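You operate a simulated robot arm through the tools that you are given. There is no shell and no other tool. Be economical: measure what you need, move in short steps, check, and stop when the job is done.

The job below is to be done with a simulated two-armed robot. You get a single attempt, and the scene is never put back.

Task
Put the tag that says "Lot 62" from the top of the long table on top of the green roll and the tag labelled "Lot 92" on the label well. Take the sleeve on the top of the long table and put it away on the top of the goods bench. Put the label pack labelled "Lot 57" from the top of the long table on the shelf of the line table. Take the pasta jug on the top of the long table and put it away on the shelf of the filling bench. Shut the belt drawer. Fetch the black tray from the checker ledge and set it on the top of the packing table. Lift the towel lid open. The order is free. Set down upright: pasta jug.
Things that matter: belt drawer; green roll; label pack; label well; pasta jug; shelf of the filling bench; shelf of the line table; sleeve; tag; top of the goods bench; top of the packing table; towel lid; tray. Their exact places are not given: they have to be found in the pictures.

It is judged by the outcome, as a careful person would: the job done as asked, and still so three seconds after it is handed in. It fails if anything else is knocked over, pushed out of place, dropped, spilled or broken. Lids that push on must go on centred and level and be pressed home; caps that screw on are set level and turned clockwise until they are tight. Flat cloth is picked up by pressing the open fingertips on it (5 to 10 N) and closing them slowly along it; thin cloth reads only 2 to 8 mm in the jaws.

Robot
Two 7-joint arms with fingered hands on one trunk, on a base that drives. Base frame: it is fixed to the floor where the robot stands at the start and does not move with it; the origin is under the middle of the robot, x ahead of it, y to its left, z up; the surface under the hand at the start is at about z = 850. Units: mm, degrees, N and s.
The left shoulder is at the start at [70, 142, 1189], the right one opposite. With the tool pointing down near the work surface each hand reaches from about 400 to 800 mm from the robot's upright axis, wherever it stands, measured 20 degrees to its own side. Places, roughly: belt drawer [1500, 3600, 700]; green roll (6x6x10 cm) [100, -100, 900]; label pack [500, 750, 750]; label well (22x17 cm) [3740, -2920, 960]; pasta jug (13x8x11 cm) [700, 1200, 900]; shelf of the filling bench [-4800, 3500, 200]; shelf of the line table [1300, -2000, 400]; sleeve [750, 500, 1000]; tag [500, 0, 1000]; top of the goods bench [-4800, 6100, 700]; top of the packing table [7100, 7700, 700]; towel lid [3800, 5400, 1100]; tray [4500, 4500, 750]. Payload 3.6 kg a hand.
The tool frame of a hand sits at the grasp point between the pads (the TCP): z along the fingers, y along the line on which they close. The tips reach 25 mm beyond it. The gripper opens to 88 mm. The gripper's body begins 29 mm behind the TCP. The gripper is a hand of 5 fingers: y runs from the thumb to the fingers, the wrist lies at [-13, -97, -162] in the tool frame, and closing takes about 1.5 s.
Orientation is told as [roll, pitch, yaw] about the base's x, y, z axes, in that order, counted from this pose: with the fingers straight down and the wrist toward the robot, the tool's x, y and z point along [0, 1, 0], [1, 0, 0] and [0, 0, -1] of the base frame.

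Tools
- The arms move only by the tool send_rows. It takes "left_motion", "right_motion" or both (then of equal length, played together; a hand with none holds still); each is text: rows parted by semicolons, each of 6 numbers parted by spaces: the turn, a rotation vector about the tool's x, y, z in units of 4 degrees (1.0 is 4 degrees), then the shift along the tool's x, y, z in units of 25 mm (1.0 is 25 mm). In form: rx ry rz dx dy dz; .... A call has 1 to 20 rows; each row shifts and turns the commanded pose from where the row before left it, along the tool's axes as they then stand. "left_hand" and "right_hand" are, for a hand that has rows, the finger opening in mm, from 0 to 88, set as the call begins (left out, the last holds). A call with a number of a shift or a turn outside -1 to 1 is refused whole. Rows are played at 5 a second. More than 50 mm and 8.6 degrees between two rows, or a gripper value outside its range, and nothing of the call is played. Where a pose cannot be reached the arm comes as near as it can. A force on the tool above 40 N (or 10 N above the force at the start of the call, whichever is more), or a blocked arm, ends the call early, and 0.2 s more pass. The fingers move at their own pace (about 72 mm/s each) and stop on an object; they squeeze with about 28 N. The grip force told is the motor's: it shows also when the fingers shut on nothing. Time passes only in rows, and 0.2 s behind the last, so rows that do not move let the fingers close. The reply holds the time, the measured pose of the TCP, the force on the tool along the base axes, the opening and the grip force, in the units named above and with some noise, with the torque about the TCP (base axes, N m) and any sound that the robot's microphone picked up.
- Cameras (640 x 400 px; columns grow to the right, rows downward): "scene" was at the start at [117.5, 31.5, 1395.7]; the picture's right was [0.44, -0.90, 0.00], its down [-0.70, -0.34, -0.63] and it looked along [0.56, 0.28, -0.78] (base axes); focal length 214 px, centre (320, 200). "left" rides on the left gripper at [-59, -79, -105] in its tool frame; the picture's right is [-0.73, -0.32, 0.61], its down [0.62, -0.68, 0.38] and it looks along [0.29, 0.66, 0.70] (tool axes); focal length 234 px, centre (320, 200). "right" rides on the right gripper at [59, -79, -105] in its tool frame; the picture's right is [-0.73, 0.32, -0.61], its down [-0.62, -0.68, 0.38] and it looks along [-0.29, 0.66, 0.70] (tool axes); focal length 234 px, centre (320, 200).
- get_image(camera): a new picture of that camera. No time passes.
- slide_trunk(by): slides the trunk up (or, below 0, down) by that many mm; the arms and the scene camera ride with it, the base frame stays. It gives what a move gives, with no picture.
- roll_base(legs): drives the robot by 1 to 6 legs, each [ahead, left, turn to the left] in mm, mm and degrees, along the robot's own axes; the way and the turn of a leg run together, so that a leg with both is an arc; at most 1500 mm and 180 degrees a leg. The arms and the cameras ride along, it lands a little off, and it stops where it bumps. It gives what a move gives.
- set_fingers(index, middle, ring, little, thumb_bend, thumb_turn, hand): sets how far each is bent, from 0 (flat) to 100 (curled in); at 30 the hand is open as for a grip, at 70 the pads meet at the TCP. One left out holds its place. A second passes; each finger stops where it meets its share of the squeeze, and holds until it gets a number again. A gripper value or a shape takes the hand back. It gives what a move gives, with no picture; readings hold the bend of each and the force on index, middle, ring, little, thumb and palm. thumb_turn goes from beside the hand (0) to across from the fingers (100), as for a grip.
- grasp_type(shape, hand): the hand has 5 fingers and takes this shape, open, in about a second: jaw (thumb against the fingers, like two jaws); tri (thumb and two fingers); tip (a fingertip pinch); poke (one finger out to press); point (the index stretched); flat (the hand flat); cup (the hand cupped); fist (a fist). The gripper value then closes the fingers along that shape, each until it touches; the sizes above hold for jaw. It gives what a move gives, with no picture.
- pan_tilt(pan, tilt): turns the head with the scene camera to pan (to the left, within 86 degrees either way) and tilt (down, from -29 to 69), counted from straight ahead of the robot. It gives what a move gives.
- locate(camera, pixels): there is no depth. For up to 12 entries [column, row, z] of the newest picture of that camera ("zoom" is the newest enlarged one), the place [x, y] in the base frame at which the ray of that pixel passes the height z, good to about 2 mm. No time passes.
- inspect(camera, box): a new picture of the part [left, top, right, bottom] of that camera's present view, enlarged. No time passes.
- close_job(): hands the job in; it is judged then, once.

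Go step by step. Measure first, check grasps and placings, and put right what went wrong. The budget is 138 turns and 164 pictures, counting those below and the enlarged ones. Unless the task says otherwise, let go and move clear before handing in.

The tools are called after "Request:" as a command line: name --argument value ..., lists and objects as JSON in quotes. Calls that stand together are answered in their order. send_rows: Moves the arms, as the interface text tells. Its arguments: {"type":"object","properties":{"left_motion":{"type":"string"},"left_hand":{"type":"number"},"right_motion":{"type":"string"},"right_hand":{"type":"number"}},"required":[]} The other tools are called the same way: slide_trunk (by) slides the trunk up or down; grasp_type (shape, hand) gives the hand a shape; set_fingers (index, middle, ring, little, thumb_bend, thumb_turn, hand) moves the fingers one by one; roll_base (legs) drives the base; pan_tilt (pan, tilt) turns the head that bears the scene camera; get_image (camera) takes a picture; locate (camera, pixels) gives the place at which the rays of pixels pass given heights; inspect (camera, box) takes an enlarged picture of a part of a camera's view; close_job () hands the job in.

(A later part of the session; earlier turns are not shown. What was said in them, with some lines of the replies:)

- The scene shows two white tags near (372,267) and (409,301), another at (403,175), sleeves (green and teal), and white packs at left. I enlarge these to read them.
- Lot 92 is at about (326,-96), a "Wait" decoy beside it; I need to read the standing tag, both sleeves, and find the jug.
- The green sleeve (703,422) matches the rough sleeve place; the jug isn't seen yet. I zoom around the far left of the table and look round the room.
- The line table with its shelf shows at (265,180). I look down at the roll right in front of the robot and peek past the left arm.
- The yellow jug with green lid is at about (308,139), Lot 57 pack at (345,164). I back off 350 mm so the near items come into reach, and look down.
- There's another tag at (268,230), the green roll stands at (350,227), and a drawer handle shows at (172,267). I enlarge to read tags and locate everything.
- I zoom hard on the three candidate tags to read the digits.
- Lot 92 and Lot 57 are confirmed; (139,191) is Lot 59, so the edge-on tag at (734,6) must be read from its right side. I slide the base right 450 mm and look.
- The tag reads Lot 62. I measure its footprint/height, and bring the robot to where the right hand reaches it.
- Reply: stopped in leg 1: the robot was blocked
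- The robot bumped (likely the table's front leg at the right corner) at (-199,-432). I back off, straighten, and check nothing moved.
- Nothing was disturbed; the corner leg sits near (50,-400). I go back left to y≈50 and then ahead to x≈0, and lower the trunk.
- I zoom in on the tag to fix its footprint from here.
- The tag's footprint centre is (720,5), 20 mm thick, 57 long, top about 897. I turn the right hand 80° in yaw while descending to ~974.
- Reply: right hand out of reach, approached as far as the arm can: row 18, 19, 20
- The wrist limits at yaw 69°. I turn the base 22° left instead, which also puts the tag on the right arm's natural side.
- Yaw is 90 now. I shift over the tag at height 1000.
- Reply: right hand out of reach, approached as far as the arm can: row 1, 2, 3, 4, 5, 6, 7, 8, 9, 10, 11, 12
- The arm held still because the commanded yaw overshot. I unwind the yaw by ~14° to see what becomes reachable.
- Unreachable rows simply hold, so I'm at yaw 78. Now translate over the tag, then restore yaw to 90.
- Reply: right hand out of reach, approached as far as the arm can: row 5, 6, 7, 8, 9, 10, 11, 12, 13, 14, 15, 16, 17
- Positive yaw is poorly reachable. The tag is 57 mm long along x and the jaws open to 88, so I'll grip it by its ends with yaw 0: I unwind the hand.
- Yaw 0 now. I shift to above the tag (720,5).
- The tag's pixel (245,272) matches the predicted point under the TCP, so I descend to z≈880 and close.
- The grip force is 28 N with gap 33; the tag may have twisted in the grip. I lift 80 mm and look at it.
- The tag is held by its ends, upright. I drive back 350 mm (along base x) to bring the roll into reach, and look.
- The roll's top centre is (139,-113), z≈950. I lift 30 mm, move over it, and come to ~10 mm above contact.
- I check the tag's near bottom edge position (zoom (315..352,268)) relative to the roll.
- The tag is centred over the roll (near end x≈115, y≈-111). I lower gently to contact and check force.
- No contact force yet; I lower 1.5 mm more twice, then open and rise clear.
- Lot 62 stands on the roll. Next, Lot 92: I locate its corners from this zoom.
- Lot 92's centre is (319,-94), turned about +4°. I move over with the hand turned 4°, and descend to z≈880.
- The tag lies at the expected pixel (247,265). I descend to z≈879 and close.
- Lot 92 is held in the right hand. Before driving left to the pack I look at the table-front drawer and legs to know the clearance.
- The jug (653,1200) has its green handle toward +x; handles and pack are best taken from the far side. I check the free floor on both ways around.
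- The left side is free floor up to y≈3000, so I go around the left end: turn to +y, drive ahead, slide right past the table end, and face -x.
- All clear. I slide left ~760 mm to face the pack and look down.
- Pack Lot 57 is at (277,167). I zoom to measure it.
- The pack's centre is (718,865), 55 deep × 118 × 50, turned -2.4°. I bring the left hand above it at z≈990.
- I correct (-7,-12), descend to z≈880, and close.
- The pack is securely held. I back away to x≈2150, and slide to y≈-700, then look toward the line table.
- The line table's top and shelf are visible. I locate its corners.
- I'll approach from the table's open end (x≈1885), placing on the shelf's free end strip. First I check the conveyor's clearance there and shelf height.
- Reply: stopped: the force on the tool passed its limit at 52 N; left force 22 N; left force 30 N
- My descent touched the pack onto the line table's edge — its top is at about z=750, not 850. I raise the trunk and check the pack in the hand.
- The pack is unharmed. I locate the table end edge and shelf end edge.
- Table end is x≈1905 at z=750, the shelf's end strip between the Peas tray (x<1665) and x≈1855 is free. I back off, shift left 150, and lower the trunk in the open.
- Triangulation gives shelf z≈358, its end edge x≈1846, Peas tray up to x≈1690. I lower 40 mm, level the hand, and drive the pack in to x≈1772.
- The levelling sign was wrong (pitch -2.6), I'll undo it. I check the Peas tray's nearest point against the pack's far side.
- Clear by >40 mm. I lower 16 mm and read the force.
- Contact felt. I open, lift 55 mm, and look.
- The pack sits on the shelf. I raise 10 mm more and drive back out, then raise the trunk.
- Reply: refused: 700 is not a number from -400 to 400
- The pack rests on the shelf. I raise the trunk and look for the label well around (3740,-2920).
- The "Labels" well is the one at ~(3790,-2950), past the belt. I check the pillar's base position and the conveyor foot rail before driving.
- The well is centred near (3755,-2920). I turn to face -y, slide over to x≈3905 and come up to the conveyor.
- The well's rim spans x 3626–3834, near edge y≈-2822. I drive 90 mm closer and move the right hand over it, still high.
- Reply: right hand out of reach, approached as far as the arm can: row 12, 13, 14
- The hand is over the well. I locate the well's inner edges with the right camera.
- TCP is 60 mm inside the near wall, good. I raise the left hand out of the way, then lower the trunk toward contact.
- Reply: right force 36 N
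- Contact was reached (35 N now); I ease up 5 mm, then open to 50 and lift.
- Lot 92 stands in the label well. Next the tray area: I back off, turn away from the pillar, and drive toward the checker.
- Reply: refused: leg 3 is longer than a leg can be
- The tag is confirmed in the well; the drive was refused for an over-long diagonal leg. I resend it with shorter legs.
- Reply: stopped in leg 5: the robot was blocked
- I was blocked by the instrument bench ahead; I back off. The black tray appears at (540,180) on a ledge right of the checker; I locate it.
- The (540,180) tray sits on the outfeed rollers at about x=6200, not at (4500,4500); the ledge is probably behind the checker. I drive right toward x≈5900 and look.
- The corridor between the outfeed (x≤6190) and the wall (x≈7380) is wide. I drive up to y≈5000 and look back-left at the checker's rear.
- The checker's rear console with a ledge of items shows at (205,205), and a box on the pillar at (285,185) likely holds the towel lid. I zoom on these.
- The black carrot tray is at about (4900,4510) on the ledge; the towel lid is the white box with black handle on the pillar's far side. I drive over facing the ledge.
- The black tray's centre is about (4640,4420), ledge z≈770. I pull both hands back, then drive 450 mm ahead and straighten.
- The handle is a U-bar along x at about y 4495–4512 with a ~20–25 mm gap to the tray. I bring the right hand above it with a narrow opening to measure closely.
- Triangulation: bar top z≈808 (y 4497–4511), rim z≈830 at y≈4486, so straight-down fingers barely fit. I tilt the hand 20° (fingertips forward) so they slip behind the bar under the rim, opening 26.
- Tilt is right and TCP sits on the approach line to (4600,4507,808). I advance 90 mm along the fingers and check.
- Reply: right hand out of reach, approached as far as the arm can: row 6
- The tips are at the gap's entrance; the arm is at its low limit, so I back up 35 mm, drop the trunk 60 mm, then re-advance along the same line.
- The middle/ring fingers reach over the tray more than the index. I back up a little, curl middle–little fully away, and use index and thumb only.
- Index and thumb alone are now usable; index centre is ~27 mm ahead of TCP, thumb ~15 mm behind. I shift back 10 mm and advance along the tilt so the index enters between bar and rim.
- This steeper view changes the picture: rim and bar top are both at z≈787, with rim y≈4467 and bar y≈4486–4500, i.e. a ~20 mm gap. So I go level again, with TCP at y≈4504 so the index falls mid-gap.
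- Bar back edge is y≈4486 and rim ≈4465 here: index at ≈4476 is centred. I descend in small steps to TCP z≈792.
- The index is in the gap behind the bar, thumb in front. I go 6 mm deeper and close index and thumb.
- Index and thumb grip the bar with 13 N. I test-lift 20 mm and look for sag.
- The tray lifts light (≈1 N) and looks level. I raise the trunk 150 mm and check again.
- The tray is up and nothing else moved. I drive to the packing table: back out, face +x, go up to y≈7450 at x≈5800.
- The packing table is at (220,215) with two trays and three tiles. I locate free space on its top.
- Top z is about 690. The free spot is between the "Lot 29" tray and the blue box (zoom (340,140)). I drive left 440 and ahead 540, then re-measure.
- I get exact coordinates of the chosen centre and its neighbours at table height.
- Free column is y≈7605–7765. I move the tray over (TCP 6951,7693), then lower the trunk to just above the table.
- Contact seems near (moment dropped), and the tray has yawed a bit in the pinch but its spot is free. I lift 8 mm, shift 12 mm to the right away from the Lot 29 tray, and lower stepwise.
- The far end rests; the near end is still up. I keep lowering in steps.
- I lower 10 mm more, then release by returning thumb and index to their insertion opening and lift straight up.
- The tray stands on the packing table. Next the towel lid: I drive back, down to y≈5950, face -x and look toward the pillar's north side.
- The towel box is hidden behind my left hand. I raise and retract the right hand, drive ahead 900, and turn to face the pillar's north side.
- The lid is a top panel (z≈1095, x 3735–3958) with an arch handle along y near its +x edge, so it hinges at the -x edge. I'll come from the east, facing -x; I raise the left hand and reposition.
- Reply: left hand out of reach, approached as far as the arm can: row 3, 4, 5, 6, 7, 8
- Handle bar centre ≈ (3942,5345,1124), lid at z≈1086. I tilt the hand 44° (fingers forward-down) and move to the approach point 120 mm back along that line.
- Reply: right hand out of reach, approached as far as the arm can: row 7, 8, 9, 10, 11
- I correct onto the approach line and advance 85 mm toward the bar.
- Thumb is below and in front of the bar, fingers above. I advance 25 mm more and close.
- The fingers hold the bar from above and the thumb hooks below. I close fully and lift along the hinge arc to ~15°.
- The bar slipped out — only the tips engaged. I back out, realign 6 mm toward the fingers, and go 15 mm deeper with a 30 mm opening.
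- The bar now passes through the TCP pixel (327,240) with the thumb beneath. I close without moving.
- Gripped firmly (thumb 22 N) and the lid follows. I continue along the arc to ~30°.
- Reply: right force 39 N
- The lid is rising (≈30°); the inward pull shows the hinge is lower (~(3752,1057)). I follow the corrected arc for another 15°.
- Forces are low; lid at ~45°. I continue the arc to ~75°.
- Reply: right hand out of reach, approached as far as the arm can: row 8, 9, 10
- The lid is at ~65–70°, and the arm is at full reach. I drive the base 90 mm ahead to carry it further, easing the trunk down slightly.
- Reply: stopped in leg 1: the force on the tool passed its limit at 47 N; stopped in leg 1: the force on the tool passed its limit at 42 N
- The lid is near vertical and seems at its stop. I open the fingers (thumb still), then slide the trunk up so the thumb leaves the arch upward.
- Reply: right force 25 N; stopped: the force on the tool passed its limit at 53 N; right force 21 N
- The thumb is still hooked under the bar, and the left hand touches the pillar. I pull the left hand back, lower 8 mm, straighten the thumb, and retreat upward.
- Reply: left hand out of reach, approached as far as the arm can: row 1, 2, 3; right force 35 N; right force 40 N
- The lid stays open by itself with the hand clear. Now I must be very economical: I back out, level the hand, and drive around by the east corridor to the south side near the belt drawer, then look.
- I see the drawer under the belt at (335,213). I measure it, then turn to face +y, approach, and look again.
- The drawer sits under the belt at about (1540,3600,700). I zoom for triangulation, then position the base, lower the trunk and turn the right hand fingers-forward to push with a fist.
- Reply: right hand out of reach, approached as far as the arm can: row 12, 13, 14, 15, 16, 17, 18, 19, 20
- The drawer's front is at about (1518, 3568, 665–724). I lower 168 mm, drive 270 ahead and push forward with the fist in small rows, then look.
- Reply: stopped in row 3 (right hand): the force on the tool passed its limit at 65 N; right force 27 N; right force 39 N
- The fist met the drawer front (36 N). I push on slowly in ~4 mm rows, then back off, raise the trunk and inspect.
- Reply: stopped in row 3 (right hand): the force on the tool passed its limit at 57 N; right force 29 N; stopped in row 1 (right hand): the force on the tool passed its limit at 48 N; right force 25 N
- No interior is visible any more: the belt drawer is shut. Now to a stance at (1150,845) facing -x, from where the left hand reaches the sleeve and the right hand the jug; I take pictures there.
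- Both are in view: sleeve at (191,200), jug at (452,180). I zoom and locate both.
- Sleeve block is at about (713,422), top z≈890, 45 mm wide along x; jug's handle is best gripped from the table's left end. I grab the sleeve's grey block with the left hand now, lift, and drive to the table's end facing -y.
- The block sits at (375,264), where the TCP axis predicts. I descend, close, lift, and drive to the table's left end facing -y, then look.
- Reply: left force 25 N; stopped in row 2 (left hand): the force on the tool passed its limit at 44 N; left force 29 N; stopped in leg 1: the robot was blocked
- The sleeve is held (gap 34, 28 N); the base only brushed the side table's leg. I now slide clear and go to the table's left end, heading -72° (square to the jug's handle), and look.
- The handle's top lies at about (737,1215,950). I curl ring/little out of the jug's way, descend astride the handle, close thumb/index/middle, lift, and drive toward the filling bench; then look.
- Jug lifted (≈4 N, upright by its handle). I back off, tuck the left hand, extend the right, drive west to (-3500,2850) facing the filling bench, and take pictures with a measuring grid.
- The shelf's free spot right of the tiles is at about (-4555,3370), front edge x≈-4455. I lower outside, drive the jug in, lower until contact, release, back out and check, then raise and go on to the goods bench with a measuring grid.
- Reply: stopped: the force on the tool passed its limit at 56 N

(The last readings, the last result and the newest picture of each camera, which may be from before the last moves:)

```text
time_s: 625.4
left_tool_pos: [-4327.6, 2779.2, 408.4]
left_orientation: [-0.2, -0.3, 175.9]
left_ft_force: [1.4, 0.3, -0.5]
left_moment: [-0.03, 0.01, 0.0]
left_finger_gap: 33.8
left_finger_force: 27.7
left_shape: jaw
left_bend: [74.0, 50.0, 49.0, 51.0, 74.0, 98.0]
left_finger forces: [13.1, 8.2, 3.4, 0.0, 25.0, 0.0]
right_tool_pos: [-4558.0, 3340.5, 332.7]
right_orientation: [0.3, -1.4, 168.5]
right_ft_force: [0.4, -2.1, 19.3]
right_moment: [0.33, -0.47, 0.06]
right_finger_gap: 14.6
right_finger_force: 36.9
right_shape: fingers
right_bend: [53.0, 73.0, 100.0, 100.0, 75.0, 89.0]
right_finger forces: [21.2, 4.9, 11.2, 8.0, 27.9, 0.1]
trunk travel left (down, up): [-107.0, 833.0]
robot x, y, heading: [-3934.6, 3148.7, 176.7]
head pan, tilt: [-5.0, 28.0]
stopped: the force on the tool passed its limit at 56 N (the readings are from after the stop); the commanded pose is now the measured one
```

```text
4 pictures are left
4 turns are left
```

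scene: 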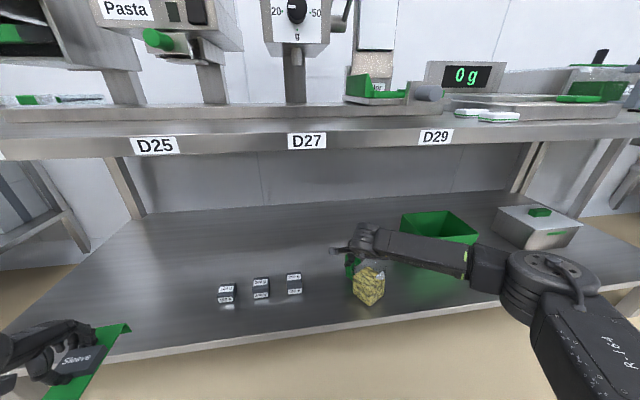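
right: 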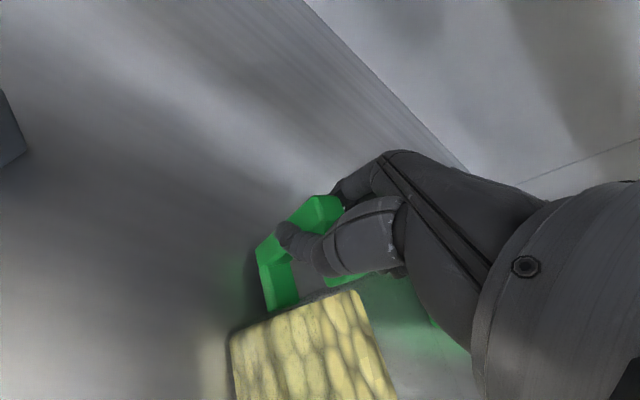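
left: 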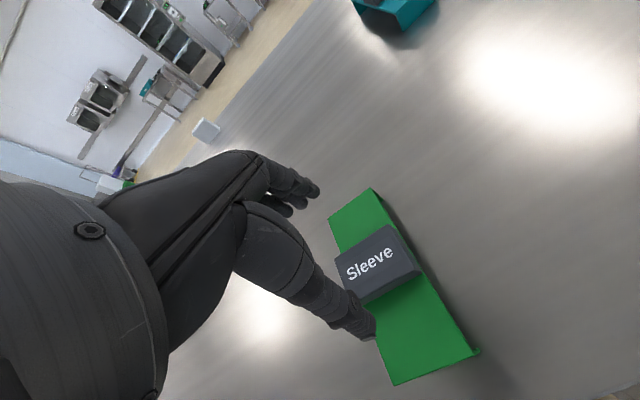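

The jug stands on the shelf (contact, 19 N). I ease up, open, lift clear, back out, verify, then raise the trunk and drive on to the goods bench and measure there.

Request:
slide_trunk --by 7

Request:
set_fingers --hand "right" --index 30 --middle 30 --thumb_bend 35

Request:
slide_trunk --by 62

Request:
roll_base --legs '[[-380, 0, 0]]'

Request:
inspect --camera "scene" --box '[240, 170, 460, 310]'

Request:
slide_trunk --by 400

Request:
slide_trunk --by 300

Request:
roll_base --legs '[[0, 0, 3.3], [0, -1450, 0], [0, -1150, 0]]'

Request:
pan_tilt --pan 10 --tilt 35

Request:
get_image --camera "scene"

Request:
locate --camera "scene" --pixels '[[200, 160, 700], [320, 160, 700], [440, 160, 700], [200, 200, 700], [320, 200, 700], [440, 200, 700], [200, 240, 700], [320, 240, 700], [440, 240, 700], [200, 280, 700], [320, 280, 700], [320, 240, 0]]'

```text
time_s: 625.9
left_tool_pos: [-4329.0, 2779.1, 413.8]
left_orientation: [-0.3, 0.0, 175.8]
left_ft_force: [0.1, -0.2, 0.0]
left_moment: [-0.02, 0.03, -0.03]
left_finger_gap: 33.7
left_finger_force: 28.3
left_shape: jaw
left_bend: [74.0, 50.0, 49.0, 51.0, 74.0, 98.0]
left_finger forces: [13.1, 8.2, 3.3, 0.0, 24.9, 0.0]
right_tool_pos: [-4557.1, 3340.9, 335.2]
right_orientation: [0.0, -0.9, 168.4]
right_ft_force: [1.6, -0.8, 2.3]
right_moment: [0.0, -0.15, -0.01]
right_finger_gap: 14.6
right_finger_force: 25.7
right_shape: fingers
right_bend: [53.0, 73.0, 100.0, 100.0, 75.0, 89.0]
right_finger forces: [19.9, 4.0, 2.4, 0.0, 25.6, 0.1]
trunk travel left (down, up): [-114.0, 826.0]
robot x, y, heading: [-3934.8, 3145.6, 176.6]
head pan, tilt: [-5.0, 28.0]
```

```text
time_s: 626.9
left_tool_pos: [-4328.9, 2778.3, 414.7]
left_orientation: [-0.1, -0.2, 175.7]
left_ft_force: [-0.1, 0.0, -0.7]
left_moment: [-0.02, -0.02, 0.01]
left_finger_gap: 33.6
left_finger_force: 28.2
left_shape: jaw
left_bend: [74.0, 50.0, 49.0, 51.0, 74.0, 98.0]
left_finger forces: [13.1, 8.2, 3.3, 0.0, 25.1, 0.0]
right_tool_pos: [-4556.8, 3340.5, 335.7]
right_orientation: [0.1, -0.9, 168.5]
right_ft_force: [-0.2, -0.7, -0.2]
right_moment: [0.01, 0.04, -0.01]
right_finger_gap: 78.8
right_finger_force: 0.3
right_shape: fingers
right_bend: [30.0, 30.0, 100.0, 100.0, 35.0, 100.0]
right_finger forces: [0.0, 0.1, 0.0, 0.0, 0.4, 0.0]
trunk travel left (down, up): [-114.0, 826.0]
robot x, y, heading: [-3940.3, 3146.9, 176.5]
head pan, tilt: [-5.0, 28.0]
```

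```text
time_s: 628.0
left_tool_pos: [-4329.1, 2780.0, 476.3]
left_orientation: [-0.2, -0.1, 175.8]
left_ft_force: [-0.2, -0.3, -0.8]
left_moment: [0.01, -0.02, 0.01]
left_finger_gap: 34.0
left_finger_force: 27.8
left_shape: jaw
left_bend: [74.0, 50.0, 49.0, 51.0, 74.0, 98.0]
left_finger forces: [13.2, 8.2, 3.4, 0.1, 25.0, 0.0]
right_tool_pos: [-4557.1, 3340.6, 397.0]
right_orientation: [0.2, -0.9, 168.4]
right_ft_force: [-0.7, -1.1, -0.1]
right_moment: [0.01, -0.01, -0.03]
right_finger_gap: 79.1
right_finger_force: 0.1
right_shape: fingers
right_bend: [30.0, 30.0, 100.0, 100.0, 35.0, 100.0]
right_finger forces: [0.0, 0.0, 0.1, 0.0, 0.2, 0.0]
trunk travel left (down, up): [-176.0, 764.0]
robot x, y, heading: [-3935.1, 3149.3, 176.6]
head pan, tilt: [-5.0, 28.0]
```

```text
time_s: 630.4
left_tool_pos: [-3950.8, 2757.7, 477.2]
left_orientation: [-0.2, -0.2, 175.8]
left_ft_force: [0.1, 0.1, 0.3]
left_moment: [0.02, 0.0, -0.03]
left_finger_gap: 34.0
left_finger_force: 27.8
left_shape: jaw
left_bend: [74.0, 50.0, 49.0, 51.0, 74.0, 98.0]
left_finger forces: [13.1, 8.2, 3.3, 0.0, 25.0, 0.1]
right_tool_pos: [-4180.7, 3319.0, 397.4]
right_orientation: [0.0, -1.0, 168.4]
right_ft_force: [0.4, 0.1, 0.9]
right_moment: [-0.01, -0.01, -0.02]
right_finger_gap: 79.0
right_finger_force: 0.0
right_shape: fingers
right_bend: [30.0, 30.0, 100.0, 100.0, 35.0, 100.0]
right_finger forces: [0.1, 0.1, 0.0, 0.0, 0.1, 0.0]
trunk travel left (down, up): [-176.0, 764.0]
robot x, y, heading: [-3558.7, 3125.1, 176.9]
head pan, tilt: [-5.0, 28.0]
```

```text
2.86 times, centred on (350, 240) of scene
```

zoom: 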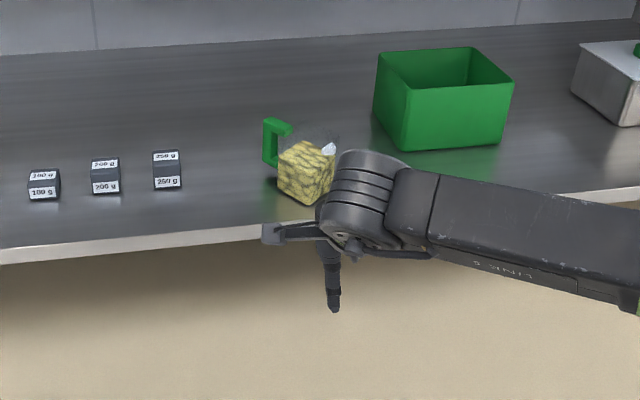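

```text
time_s: 634.2
left_tool_pos: [-3952.1, 2757.4, 875.7]
left_orientation: [-0.2, -0.1, 175.7]
left_ft_force: [0.4, 0.6, -0.4]
left_moment: [0.03, -0.02, 0.01]
left_finger_gap: 34.1
left_finger_force: 28.0
left_shape: jaw
left_bend: [74.0, 50.0, 49.0, 51.0, 74.0, 98.0]
left_finger forces: [13.3, 8.3, 3.4, 0.1, 24.9, 0.0]
right_tool_pos: [-4180.3, 3319.1, 798.8]
right_orientation: [0.1, -0.9, 168.4]
right_ft_force: [-0.1, 0.5, 0.4]
right_moment: [0.01, -0.02, -0.04]
right_finger_gap: 78.9
right_finger_force: 0.1
right_shape: fingers
right_bend: [30.0, 30.0, 100.0, 100.0, 35.0, 100.0]
right_finger forces: [0.1, 0.1, 0.0, 0.0, 0.1, 0.0]
trunk travel left (down, up): [-576.0, 364.0]
robot x, y, heading: [-3561.2, 3125.8, 176.7]
head pan, tilt: [-5.0, 28.0]
```

```text
time_s: 637.2
left_tool_pos: [-3951.7, 2757.4, 1176.0]
left_orientation: [-0.3, -0.1, 175.7]
left_ft_force: [-0.9, -0.1, -0.5]
left_moment: [0.0, 0.02, 0.0]
left_finger_gap: 33.9
left_finger_force: 28.1
left_shape: jaw
left_bend: [74.0, 50.0, 49.0, 51.0, 74.0, 98.0]
left_finger forces: [13.2, 8.1, 3.4, 0.1, 25.0, 0.0]
right_tool_pos: [-4179.2, 3319.5, 1098.8]
right_orientation: [0.0, -0.9, 168.4]
right_ft_force: [-0.1, -0.8, -0.8]
right_moment: [0.01, -0.01, 0.02]
right_finger_gap: 78.7
right_finger_force: 0.1
right_shape: fingers
right_bend: [30.0, 30.0, 100.0, 100.0, 35.0, 100.0]
right_finger forces: [0.0, 0.0, 0.0, 0.0, 0.0, 0.0]
trunk travel left (down, up): [-876.0, 64.0]
robot x, y, heading: [-3560.3, 3126.6, 176.7]
head pan, tilt: [-5.0, 28.0]
```

```text
time_s: 650.2
left_tool_pos: [-3874.4, 5337.4, 1175.7]
left_orientation: [-0.3, -0.1, 177.4]
left_ft_force: [-0.3, 0.1, -0.5]
left_moment: [0.0, 0.02, 0.02]
left_finger_gap: 33.8
left_finger_force: 28.1
left_shape: jaw
left_bend: [74.0, 50.0, 49.0, 51.0, 74.0, 98.0]
left_finger forces: [13.2, 8.3, 3.3, 0.0, 25.0, 0.1]
right_tool_pos: [-4118.4, 5892.0, 1096.9]
right_orientation: [0.2, -0.9, 170.0]
right_ft_force: [0.5, 0.4, 0.1]
right_moment: [0.02, 0.03, -0.03]
right_finger_gap: 78.8
right_finger_force: 0.0
right_shape: fingers
right_bend: [30.0, 30.0, 100.0, 100.0, 35.0, 100.0]
right_finger forces: [0.0, 0.0, 0.1, 0.0, 0.0, 0.0]
trunk travel left (down, up): [-876.0, 64.0]
robot x, y, heading: [-3493.1, 5716.5, 178.2]
head pan, tilt: [-5.0, 28.0]
```

```text
time_s: 651.0
left_tool_pos: [-3874.3, 5338.0, 1175.6]
left_orientation: [-0.3, -0.1, 177.4]
left_ft_force: [0.4, 0.1, 0.0]
left_moment: [-0.02, -0.01, -0.02]
left_finger_gap: 33.8
left_finger_force: 28.4
left_shape: jaw
left_bend: [74.0, 50.0, 49.0, 51.0, 74.0, 98.0]
left_finger forces: [13.2, 8.3, 3.3, 0.0, 24.9, 0.1]
right_tool_pos: [-4118.2, 5893.1, 1098.1]
right_orientation: [0.1, -1.0, 170.1]
right_ft_force: [0.3, -0.9, 0.8]
right_moment: [0.05, 0.01, 0.03]
right_finger_gap: 78.9
right_finger_force: 0.0
right_shape: fingers
right_bend: [30.0, 30.0, 100.0, 100.0, 35.0, 100.0]
right_finger forces: [0.1, 0.1, 0.0, 0.0, 0.0, 0.1]
trunk travel left (down, up): [-876.0, 64.0]
robot x, y, heading: [-3494.8, 5715.0, 178.3]
head pan, tilt: [10.0, 35.0]
```

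```text
2 pictures are left
```

scene: 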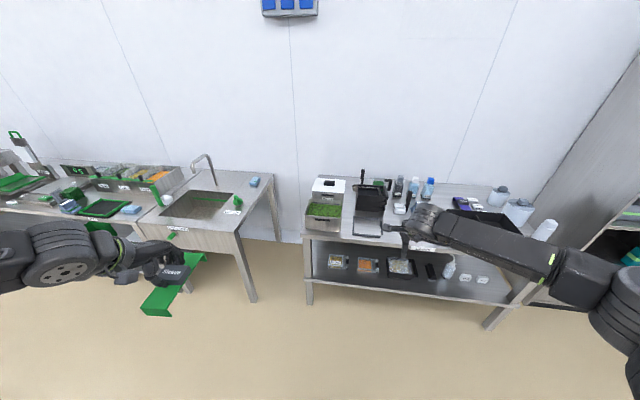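

```text
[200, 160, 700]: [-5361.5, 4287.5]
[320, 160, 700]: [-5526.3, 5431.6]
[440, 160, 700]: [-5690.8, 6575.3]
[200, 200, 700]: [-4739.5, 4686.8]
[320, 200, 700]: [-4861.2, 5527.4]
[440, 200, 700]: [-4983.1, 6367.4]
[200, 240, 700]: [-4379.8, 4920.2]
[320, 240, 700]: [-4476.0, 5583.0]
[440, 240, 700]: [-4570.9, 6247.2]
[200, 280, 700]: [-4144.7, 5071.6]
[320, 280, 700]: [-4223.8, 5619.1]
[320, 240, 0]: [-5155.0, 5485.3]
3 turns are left
```

The jug stands upright on the shelf. The goods bench is the table at (303–540, 180–300); I clear the right arm from view, move to y≈6200 and take one detailed zoom with a measuring grid.

Request:
send_rows --right_motion "0 0 0 -0.5 -0.9 -0.3; 0 0 0 -0.5 -0.9 -0.3; 0 0 0 -0.5 -0.9 -0.3; 0 0 0 -0.5 -0.9 -0.3; 0 0 0 -0.5 -0.9 -0.3; 0 0 0 -0.5 -0.9 -0.3; 0 0 0 -0.5 -0.9 -0.3; 0 0 0 -0.5 -0.9 -0.3; 0 0 0 -0.5 -0.9 -0.3"

Request:
roll_base --legs '[[100, -480, 1.7]]'

Request:
pan_tilt --pan 5 --tilt 42

Request:
inspect --camera "scene" --box '[140, 70, 500, 295]'

Request:
locate --camera "zoom" --pixels '[[100, 130, 700], [260, 130, 700], [420, 130, 700], [100, 200, 700], [260, 200, 700], [420, 200, 700], [100, 270, 700], [260, 270, 700], [420, 270, 700], [260, 340, 700], [260, 200, 800], [260, 270, 800]]'

```text
time_s: 653.0
left_tool_pos: [-3873.5, 5338.2, 1177.3]
left_orientation: [0.0, -0.1, 177.4]
left_ft_force: [-0.7, 0.7, -0.9]
left_moment: [-0.02, 0.0, -0.01]
left_finger_gap: 33.9
left_finger_force: 28.0
left_shape: jaw
left_bend: [74.0, 50.0, 49.0, 51.0, 74.0, 98.0]
left_finger forces: [13.1, 8.3, 3.3, 0.1, 24.9, 0.0]
right_tool_pos: [-3895.5, 5968.0, 1162.3]
right_orientation: [0.3, -1.0, 170.1]
right_ft_force: [0.2, -0.2, 0.3]
right_moment: [-0.01, -0.05, 0.04]
right_finger_gap: 78.9
right_finger_force: 0.1
right_shape: fingers
right_bend: [30.0, 30.0, 100.0, 100.0, 35.0, 100.0]
right_finger forces: [0.1, 0.1, 0.1, 0.0, 0.0, 0.0]
trunk travel left (down, up): [-876.0, 64.0]
robot x, y, heading: [-3491.9, 5717.2, 178.5]
head pan, tilt: [10.0, 35.0]
```

```text
time_s: 655.9
left_tool_pos: [-3959.3, 5805.1, 1176.1]
left_orientation: [-0.2, 0.0, 178.8]
left_ft_force: [0.4, -1.1, -0.6]
left_moment: [-0.01, 0.01, -0.01]
left_finger_gap: 33.5
left_finger_force: 27.8
left_shape: jaw
left_bend: [74.0, 50.0, 49.0, 51.0, 74.0, 98.0]
left_finger forces: [13.2, 8.2, 3.3, 0.0, 25.0, 0.1]
right_tool_pos: [-3997.6, 6435.5, 1161.6]
right_orientation: [0.1, -1.0, 171.4]
right_ft_force: [0.1, -0.3, -0.3]
right_moment: [-0.03, 0.04, 0.02]
right_finger_gap: 79.1
right_finger_force: 0.0
right_shape: fingers
right_bend: [30.0, 30.0, 100.0, 100.0, 35.0, 100.0]
right_finger forces: [0.1, 0.0, 0.2, 0.0, 0.1, 0.1]
trunk travel left (down, up): [-876.0, 64.0]
robot x, y, heading: [-3588.2, 6198.6, 179.4]
head pan, tilt: [10.0, 35.0]
```

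```text
time_s: 656.6
left_tool_pos: [-3959.5, 5806.3, 1176.2]
left_orientation: [-0.2, -0.1, 178.8]
left_ft_force: [0.4, 0.1, -0.9]
left_moment: [0.0, 0.02, -0.02]
left_finger_gap: 33.8
left_finger_force: 28.0
left_shape: jaw
left_bend: [74.0, 50.0, 49.0, 51.0, 74.0, 98.0]
left_finger forces: [13.2, 8.3, 3.2, 0.0, 25.0, 0.0]
right_tool_pos: [-3998.5, 6436.0, 1162.1]
right_orientation: [0.0, -1.0, 171.4]
right_ft_force: [-0.6, 0.0, -0.1]
right_moment: [-0.01, -0.03, 0.0]
right_finger_gap: 78.9
right_finger_force: 0.1
right_shape: fingers
right_bend: [30.0, 30.0, 100.0, 100.0, 35.0, 100.0]
right_finger forces: [0.0, 0.0, 0.1, 0.0, 0.0, 0.0]
trunk travel left (down, up): [-876.0, 64.0]
robot x, y, heading: [-3586.4, 6197.9, 179.7]
head pan, tilt: [5.0, 42.0]
```

```text
1.78 times, centred on (320, 182) of scene
```

zoom: 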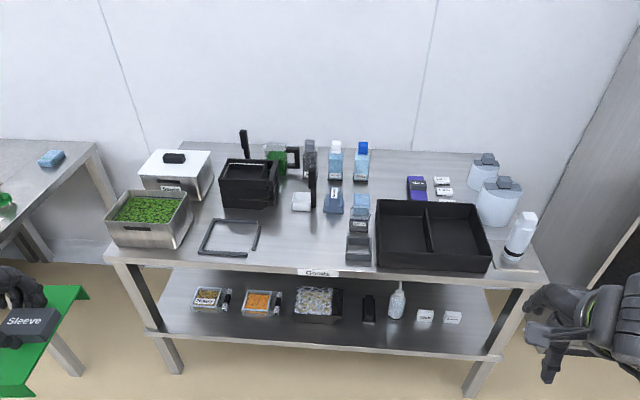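

```text
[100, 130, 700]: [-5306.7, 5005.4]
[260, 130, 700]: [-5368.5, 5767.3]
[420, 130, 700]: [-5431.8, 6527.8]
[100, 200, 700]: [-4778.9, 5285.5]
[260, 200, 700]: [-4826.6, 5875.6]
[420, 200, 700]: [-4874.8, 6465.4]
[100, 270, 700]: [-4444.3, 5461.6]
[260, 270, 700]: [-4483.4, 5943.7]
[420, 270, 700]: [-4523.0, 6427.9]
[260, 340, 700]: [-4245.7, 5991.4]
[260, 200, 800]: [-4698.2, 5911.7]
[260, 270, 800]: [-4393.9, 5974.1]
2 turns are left
```

The sleeve's spot is free at about (-4624,6060) between the frame and the dark blocks, table z≈700. I drive in, extend, lower to contact, release, rise and back away.

Request:
roll_base --legs '[[450, -104, 0]]'

Request:
send_rows --left_motion "0 0 0 -0.6 0.856 0; 0 0 0 -0.6 0.856 0; 0 0 0 -0.6 0.856 0; 0 0 0 -0.6 0.856 0; 0 0 0 -0.6 0.856 0; 0 0 0 -0.6 0.856 0; 0 0 0 -0.6 0.856 0; 0 0 0 -0.6 0.856 0; 0 0 0 -0.6 0.856 0; 0 0 0 -0.6 0.856 0; 0 0 0 0 0 0"

Request:
slide_trunk --by -250

Request:
send_rows --left_motion "0 0 0 0 0 0.78; 0 0 0 0 0 0.78; 0 0 0 0 0 0.78; 0 0 0 0 0 0.78; 0 0 0 0 0 0.78; 0 0 0 0 0 0.78; 0 0 0 0 0 0.7; 0 0 0 0 0 0.5; 0 0 0 0 0 0.2; 0 0 0 0 0 0.2; 0 0 0 0 0 0.15; 0 0 0 0 0 0.15; 0 0 0 0 0 0.12; 0 0 0 0 0 0.12; 0 0 0 0 0 0.1; 0 0 0 0 0 0"

Request:
send_rows --left_motion "0 0 0 0 0 0; 0 0 0 0 0 0; 0 0 0 0 0 0; 0 0 0 0 0 0; 0 0 0 0 0 0; 0 0 0 0 0 0; 0 0 0 0 0 0" --left_hand 88

Request:
send_rows --left_motion "0 0 0 0 0 -0.4; 0 0 0 0 0 -0.9; 0 0 0 0 0 -0.9; 0 0 0 0 0 -0.9; 0 0 0 0 0 -0.9; 0 0 0 0 0 -0.9; 0 0 0 0 0 -0.9; 0 0 0 0 0 -0.9; 0 0 0 0 0 0"

Request:
slide_trunk --by 200

Request:
roll_base --legs '[[-400, 0, 0]]'

Request:
inspect --camera "scene" --box '[140, 70, 500, 295]'

```text
time_s: 659.3
left_tool_pos: [-4404.1, 5906.6, 1176.5]
left_orientation: [-0.2, -0.2, 179.3]
left_ft_force: [-0.2, 0.2, -0.4]
left_moment: [0.02, 0.02, 0.01]
left_finger_gap: 33.9
left_finger_force: 28.1
left_shape: jaw
left_bend: [74.0, 50.0, 49.0, 51.0, 74.0, 98.0]
left_finger forces: [13.2, 8.2, 3.2, 0.0, 25.0, 0.0]
right_tool_pos: [-4448.0, 6537.3, 1162.6]
right_orientation: [0.1, -0.9, 172.0]
right_ft_force: [0.6, 0.4, -0.2]
right_moment: [0.01, 0.01, -0.01]
right_finger_gap: 78.9
right_finger_force: 0.1
right_shape: fingers
right_bend: [30.0, 30.0, 100.0, 100.0, 35.0, 100.0]
right_finger forces: [0.0, 0.0, 0.0, 0.0, 0.1, 0.1]
trunk travel left (down, up): [-876.0, 64.0]
robot x, y, heading: [-4037.6, 6299.1, -179.9]
head pan, tilt: [5.0, 42.0]
```

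```text
time_s: 661.7
left_tool_pos: [-4618.2, 6060.9, 1176.9]
left_orientation: [-0.3, -0.1, 179.3]
left_ft_force: [0.2, -0.2, 0.0]
left_moment: [0.01, -0.02, 0.0]
left_finger_gap: 33.7
left_finger_force: 28.1
left_shape: jaw
left_bend: [74.0, 50.0, 49.0, 51.0, 74.0, 98.0]
left_finger forces: [13.3, 8.0, 3.3, 0.0, 24.7, 0.0]
right_tool_pos: [-4450.1, 6536.3, 1161.4]
right_orientation: [0.1, -0.9, 172.1]
right_ft_force: [0.1, 0.2, -0.2]
right_moment: [0.02, -0.01, -0.01]
right_finger_gap: 79.3
right_finger_force: 0.1
right_shape: fingers
right_bend: [30.0, 30.0, 100.0, 100.0, 35.0, 100.0]
right_finger forces: [0.0, 0.0, 0.1, 0.1, 0.0, 0.1]
trunk travel left (down, up): [-876.0, 64.0]
robot x, y, heading: [-4034.3, 6302.9, -179.7]
head pan, tilt: [5.0, 42.0]
```

```text
time_s: 664.3
left_tool_pos: [-4618.8, 6061.4, 928.8]
left_orientation: [-0.2, -0.1, 179.3]
left_ft_force: [0.2, 0.0, 0.0]
left_moment: [0.02, -0.01, 0.03]
left_finger_gap: 33.7
left_finger_force: 28.0
left_shape: jaw
left_bend: [74.0, 50.0, 49.0, 51.0, 74.0, 98.0]
left_finger forces: [13.3, 8.1, 3.3, 0.0, 24.6, 0.1]
right_tool_pos: [-4450.0, 6536.6, 911.6]
right_orientation: [0.1, -1.0, 172.0]
right_ft_force: [0.0, 0.6, 0.4]
right_moment: [0.01, 0.01, 0.0]
right_finger_gap: 79.0
right_finger_force: 0.1
right_shape: fingers
right_bend: [30.0, 30.0, 100.0, 100.0, 35.0, 100.0]
right_finger forces: [0.0, 0.0, 0.0, 0.0, 0.0, 0.0]
trunk travel left (down, up): [-626.0, 314.0]
robot x, y, heading: [-4037.8, 6300.7, -179.9]
head pan, tilt: [5.0, 42.0]
```

```text
time_s: 666.1
left_tool_pos: [-4623.7, 6062.1, 794.6]
left_orientation: [-0.4, -1.5, 179.4]
left_ft_force: [4.3, 0.8, 26.9]
left_moment: [0.03, -0.64, -0.03]
left_finger_gap: 35.0
left_finger_force: 28.3
left_shape: jaw
left_bend: [74.0, 50.0, 49.0, 51.0, 76.0, 98.0]
left_finger forces: [13.8, 8.2, 3.4, 0.0, 52.0, 0.1]
right_tool_pos: [-4446.4, 6537.2, 912.3]
right_orientation: [0.2, -1.1, 171.9]
right_ft_force: [-0.2, 0.4, 0.2]
right_moment: [0.01, 0.0, 0.01]
right_finger_gap: 79.0
right_finger_force: 0.0
right_shape: fingers
right_bend: [30.0, 30.0, 100.0, 100.0, 35.0, 100.0]
right_finger forces: [0.0, 0.0, 0.0, 0.1, 0.2, 0.0]
trunk travel left (down, up): [-626.0, 314.0]
robot x, y, heading: [-4037.9, 6297.9, -179.5]
head pan, tilt: [5.0, 42.0]
stopped in row 8 (left hand): the force on the tool passed its limit at 46 N (the readings are from after the stop); the commanded pose is now the measured one
```

```text
time_s: 666.7
left_tool_pos: [-4627.0, 6061.6, 794.0]
left_orientation: [-0.6, -1.6, 179.5]
left_ft_force: [0.5, 0.1, 5.1]
left_moment: [-0.01, 0.11, -0.01]
left_finger_gap: 87.2
left_finger_force: 0.0
left_shape: jaw
left_bend: [30.0, 30.0, 30.0, 30.0, 29.0, 97.0]
left_finger forces: [0.0, 4.0, 0.1, 0.1, 1.1, 0.1]
right_tool_pos: [-4450.0, 6536.4, 910.1]
right_orientation: [0.1, -0.9, 171.9]
right_ft_force: [-0.5, 0.4, 0.4]
right_moment: [-0.03, 0.0, 0.01]
right_finger_gap: 79.0
right_finger_force: 0.0
right_shape: fingers
right_bend: [30.0, 30.0, 100.0, 100.0, 35.0, 100.0]
right_finger forces: [0.1, 0.0, 0.1, 0.0, 0.0, 0.1]
trunk travel left (down, up): [-626.0, 314.0]
robot x, y, heading: [-4037.5, 6300.3, -179.9]
head pan, tilt: [5.0, 42.0]
stopped in row 2 (left hand): the force on the tool passed its limit at 45 N (the readings are from after the stop); the commanded pose is now the measured one
```

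```text
time_s: 668.7
left_tool_pos: [-4622.3, 6058.8, 962.1]
left_orientation: [-0.5, -1.5, 179.6]
left_ft_force: [0.0, -0.3, 0.2]
left_moment: [0.01, -0.04, -0.02]
left_finger_gap: 87.7
left_finger_force: 0.0
left_shape: jaw
left_bend: [30.0, 30.0, 30.0, 30.0, 30.0, 97.0]
left_finger forces: [0.1, 0.1, 0.2, 0.1, 0.0, 0.0]
right_tool_pos: [-4449.5, 6536.4, 911.3]
right_orientation: [0.1, -0.8, 172.0]
right_ft_force: [-0.6, 0.1, 0.1]
right_moment: [0.01, 0.02, -0.01]
right_finger_gap: 79.1
right_finger_force: 0.1
right_shape: fingers
right_bend: [30.0, 30.0, 100.0, 100.0, 35.0, 100.0]
right_finger forces: [0.1, 0.0, 0.0, 0.0, 0.0, 0.0]
trunk travel left (down, up): [-626.0, 314.0]
robot x, y, heading: [-4031.9, 6301.5, -179.5]
head pan, tilt: [5.0, 42.0]
```

```text
time_s: 670.9
left_tool_pos: [-4622.3, 6060.9, 1160.9]
left_orientation: [-0.4, -1.6, 179.3]
left_ft_force: [0.4, -0.6, 0.1]
left_moment: [0.01, -0.05, 0.01]
left_finger_gap: 87.9
left_finger_force: 0.1
left_shape: jaw
left_bend: [30.0, 30.0, 30.0, 30.0, 30.0, 97.0]
left_finger forces: [0.1, 0.1, 0.1, 0.0, 0.0, 0.0]
right_tool_pos: [-4449.8, 6536.9, 1111.1]
right_orientation: [0.1, -1.0, 172.0]
right_ft_force: [0.4, -0.1, -0.6]
right_moment: [-0.04, -0.01, 0.01]
right_finger_gap: 79.1
right_finger_force: 0.1
right_shape: fingers
right_bend: [30.0, 30.0, 100.0, 100.0, 35.0, 100.0]
right_finger forces: [0.0, 0.0, 0.0, 0.1, 0.1, 0.1]
trunk travel left (down, up): [-826.0, 114.0]
robot x, y, heading: [-4038.4, 6304.1, -179.7]
head pan, tilt: [5.0, 42.0]
```

```text
time_s: 673.4
left_tool_pos: [-4223.5, 6058.4, 1161.9]
left_orientation: [-0.5, -1.5, 179.8]
left_ft_force: [-0.2, 0.2, -0.3]
left_moment: [-0.01, 0.01, 0.04]
left_finger_gap: 88.0
left_finger_force: 0.0
left_shape: jaw
left_bend: [30.0, 30.0, 30.0, 30.0, 30.0, 97.0]
left_finger forces: [0.0, 0.0, 0.0, 0.0, 0.0, 0.1]
right_tool_pos: [-4054.7, 6536.8, 1111.1]
right_orientation: [0.2, -0.9, 172.3]
right_ft_force: [0.3, -0.5, 0.8]
right_moment: [0.0, 0.0, -0.01]
right_finger_gap: 78.8
right_finger_force: 0.1
right_shape: fingers
right_bend: [30.0, 30.0, 100.0, 100.0, 35.0, 100.0]
right_finger forces: [0.1, 0.0, 0.1, 0.0, 0.0, 0.0]
trunk travel left (down, up): [-826.0, 114.0]
robot x, y, heading: [-3638.4, 6302.7, -179.8]
head pan, tilt: [5.0, 42.0]
```

```text
1.78 times, centred on (320, 182) of scene
1 turns are left
```

zoom: 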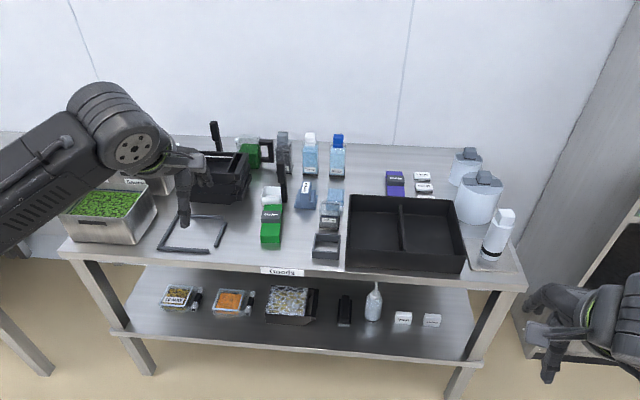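

The last picture shows the sleeve resting on the goods bench top at (271,220) with both hands clear, so I hand the job in.

Request:
close_job

```text
The job is handed in.
```

I did every item on the list and handed the job in. The last pictures I have of each item look right, but most weren't rechecked at the end.

- **Tags:** "Lot 62" stands on the green roll, and "Lot 92" stands in the label well.
- **Label pack:** "Lot 57" is on the line table's shelf. While carrying it I bumped it on the table edge once; it looked undamaged.
- **Pasta jug:** it is on the filling bench's shelf, and the last close view showed it upright.
- **Sleeve:** two sleeves were on the long table. I took the green one because it matched the place you gave. It is on the goods bench, but I couldn't check how close it sits to the things behind it.
- **Tray:** the black carrot tray is on the packing table, turned a little sideways from how it was picked up.
- **Belt drawer:** the last view showed it shut.
- **Towel lid:** it is open, close to upright, and stayed there when I let go.

The base was blocked three times: at a long-table leg, at the instrument bench, and lightly at the long table's side section. My left hand also pressed against the pillar while I opened the lid. I saw nothing out of place in the pictures afterwards, but I didn't check each of those spots closely.
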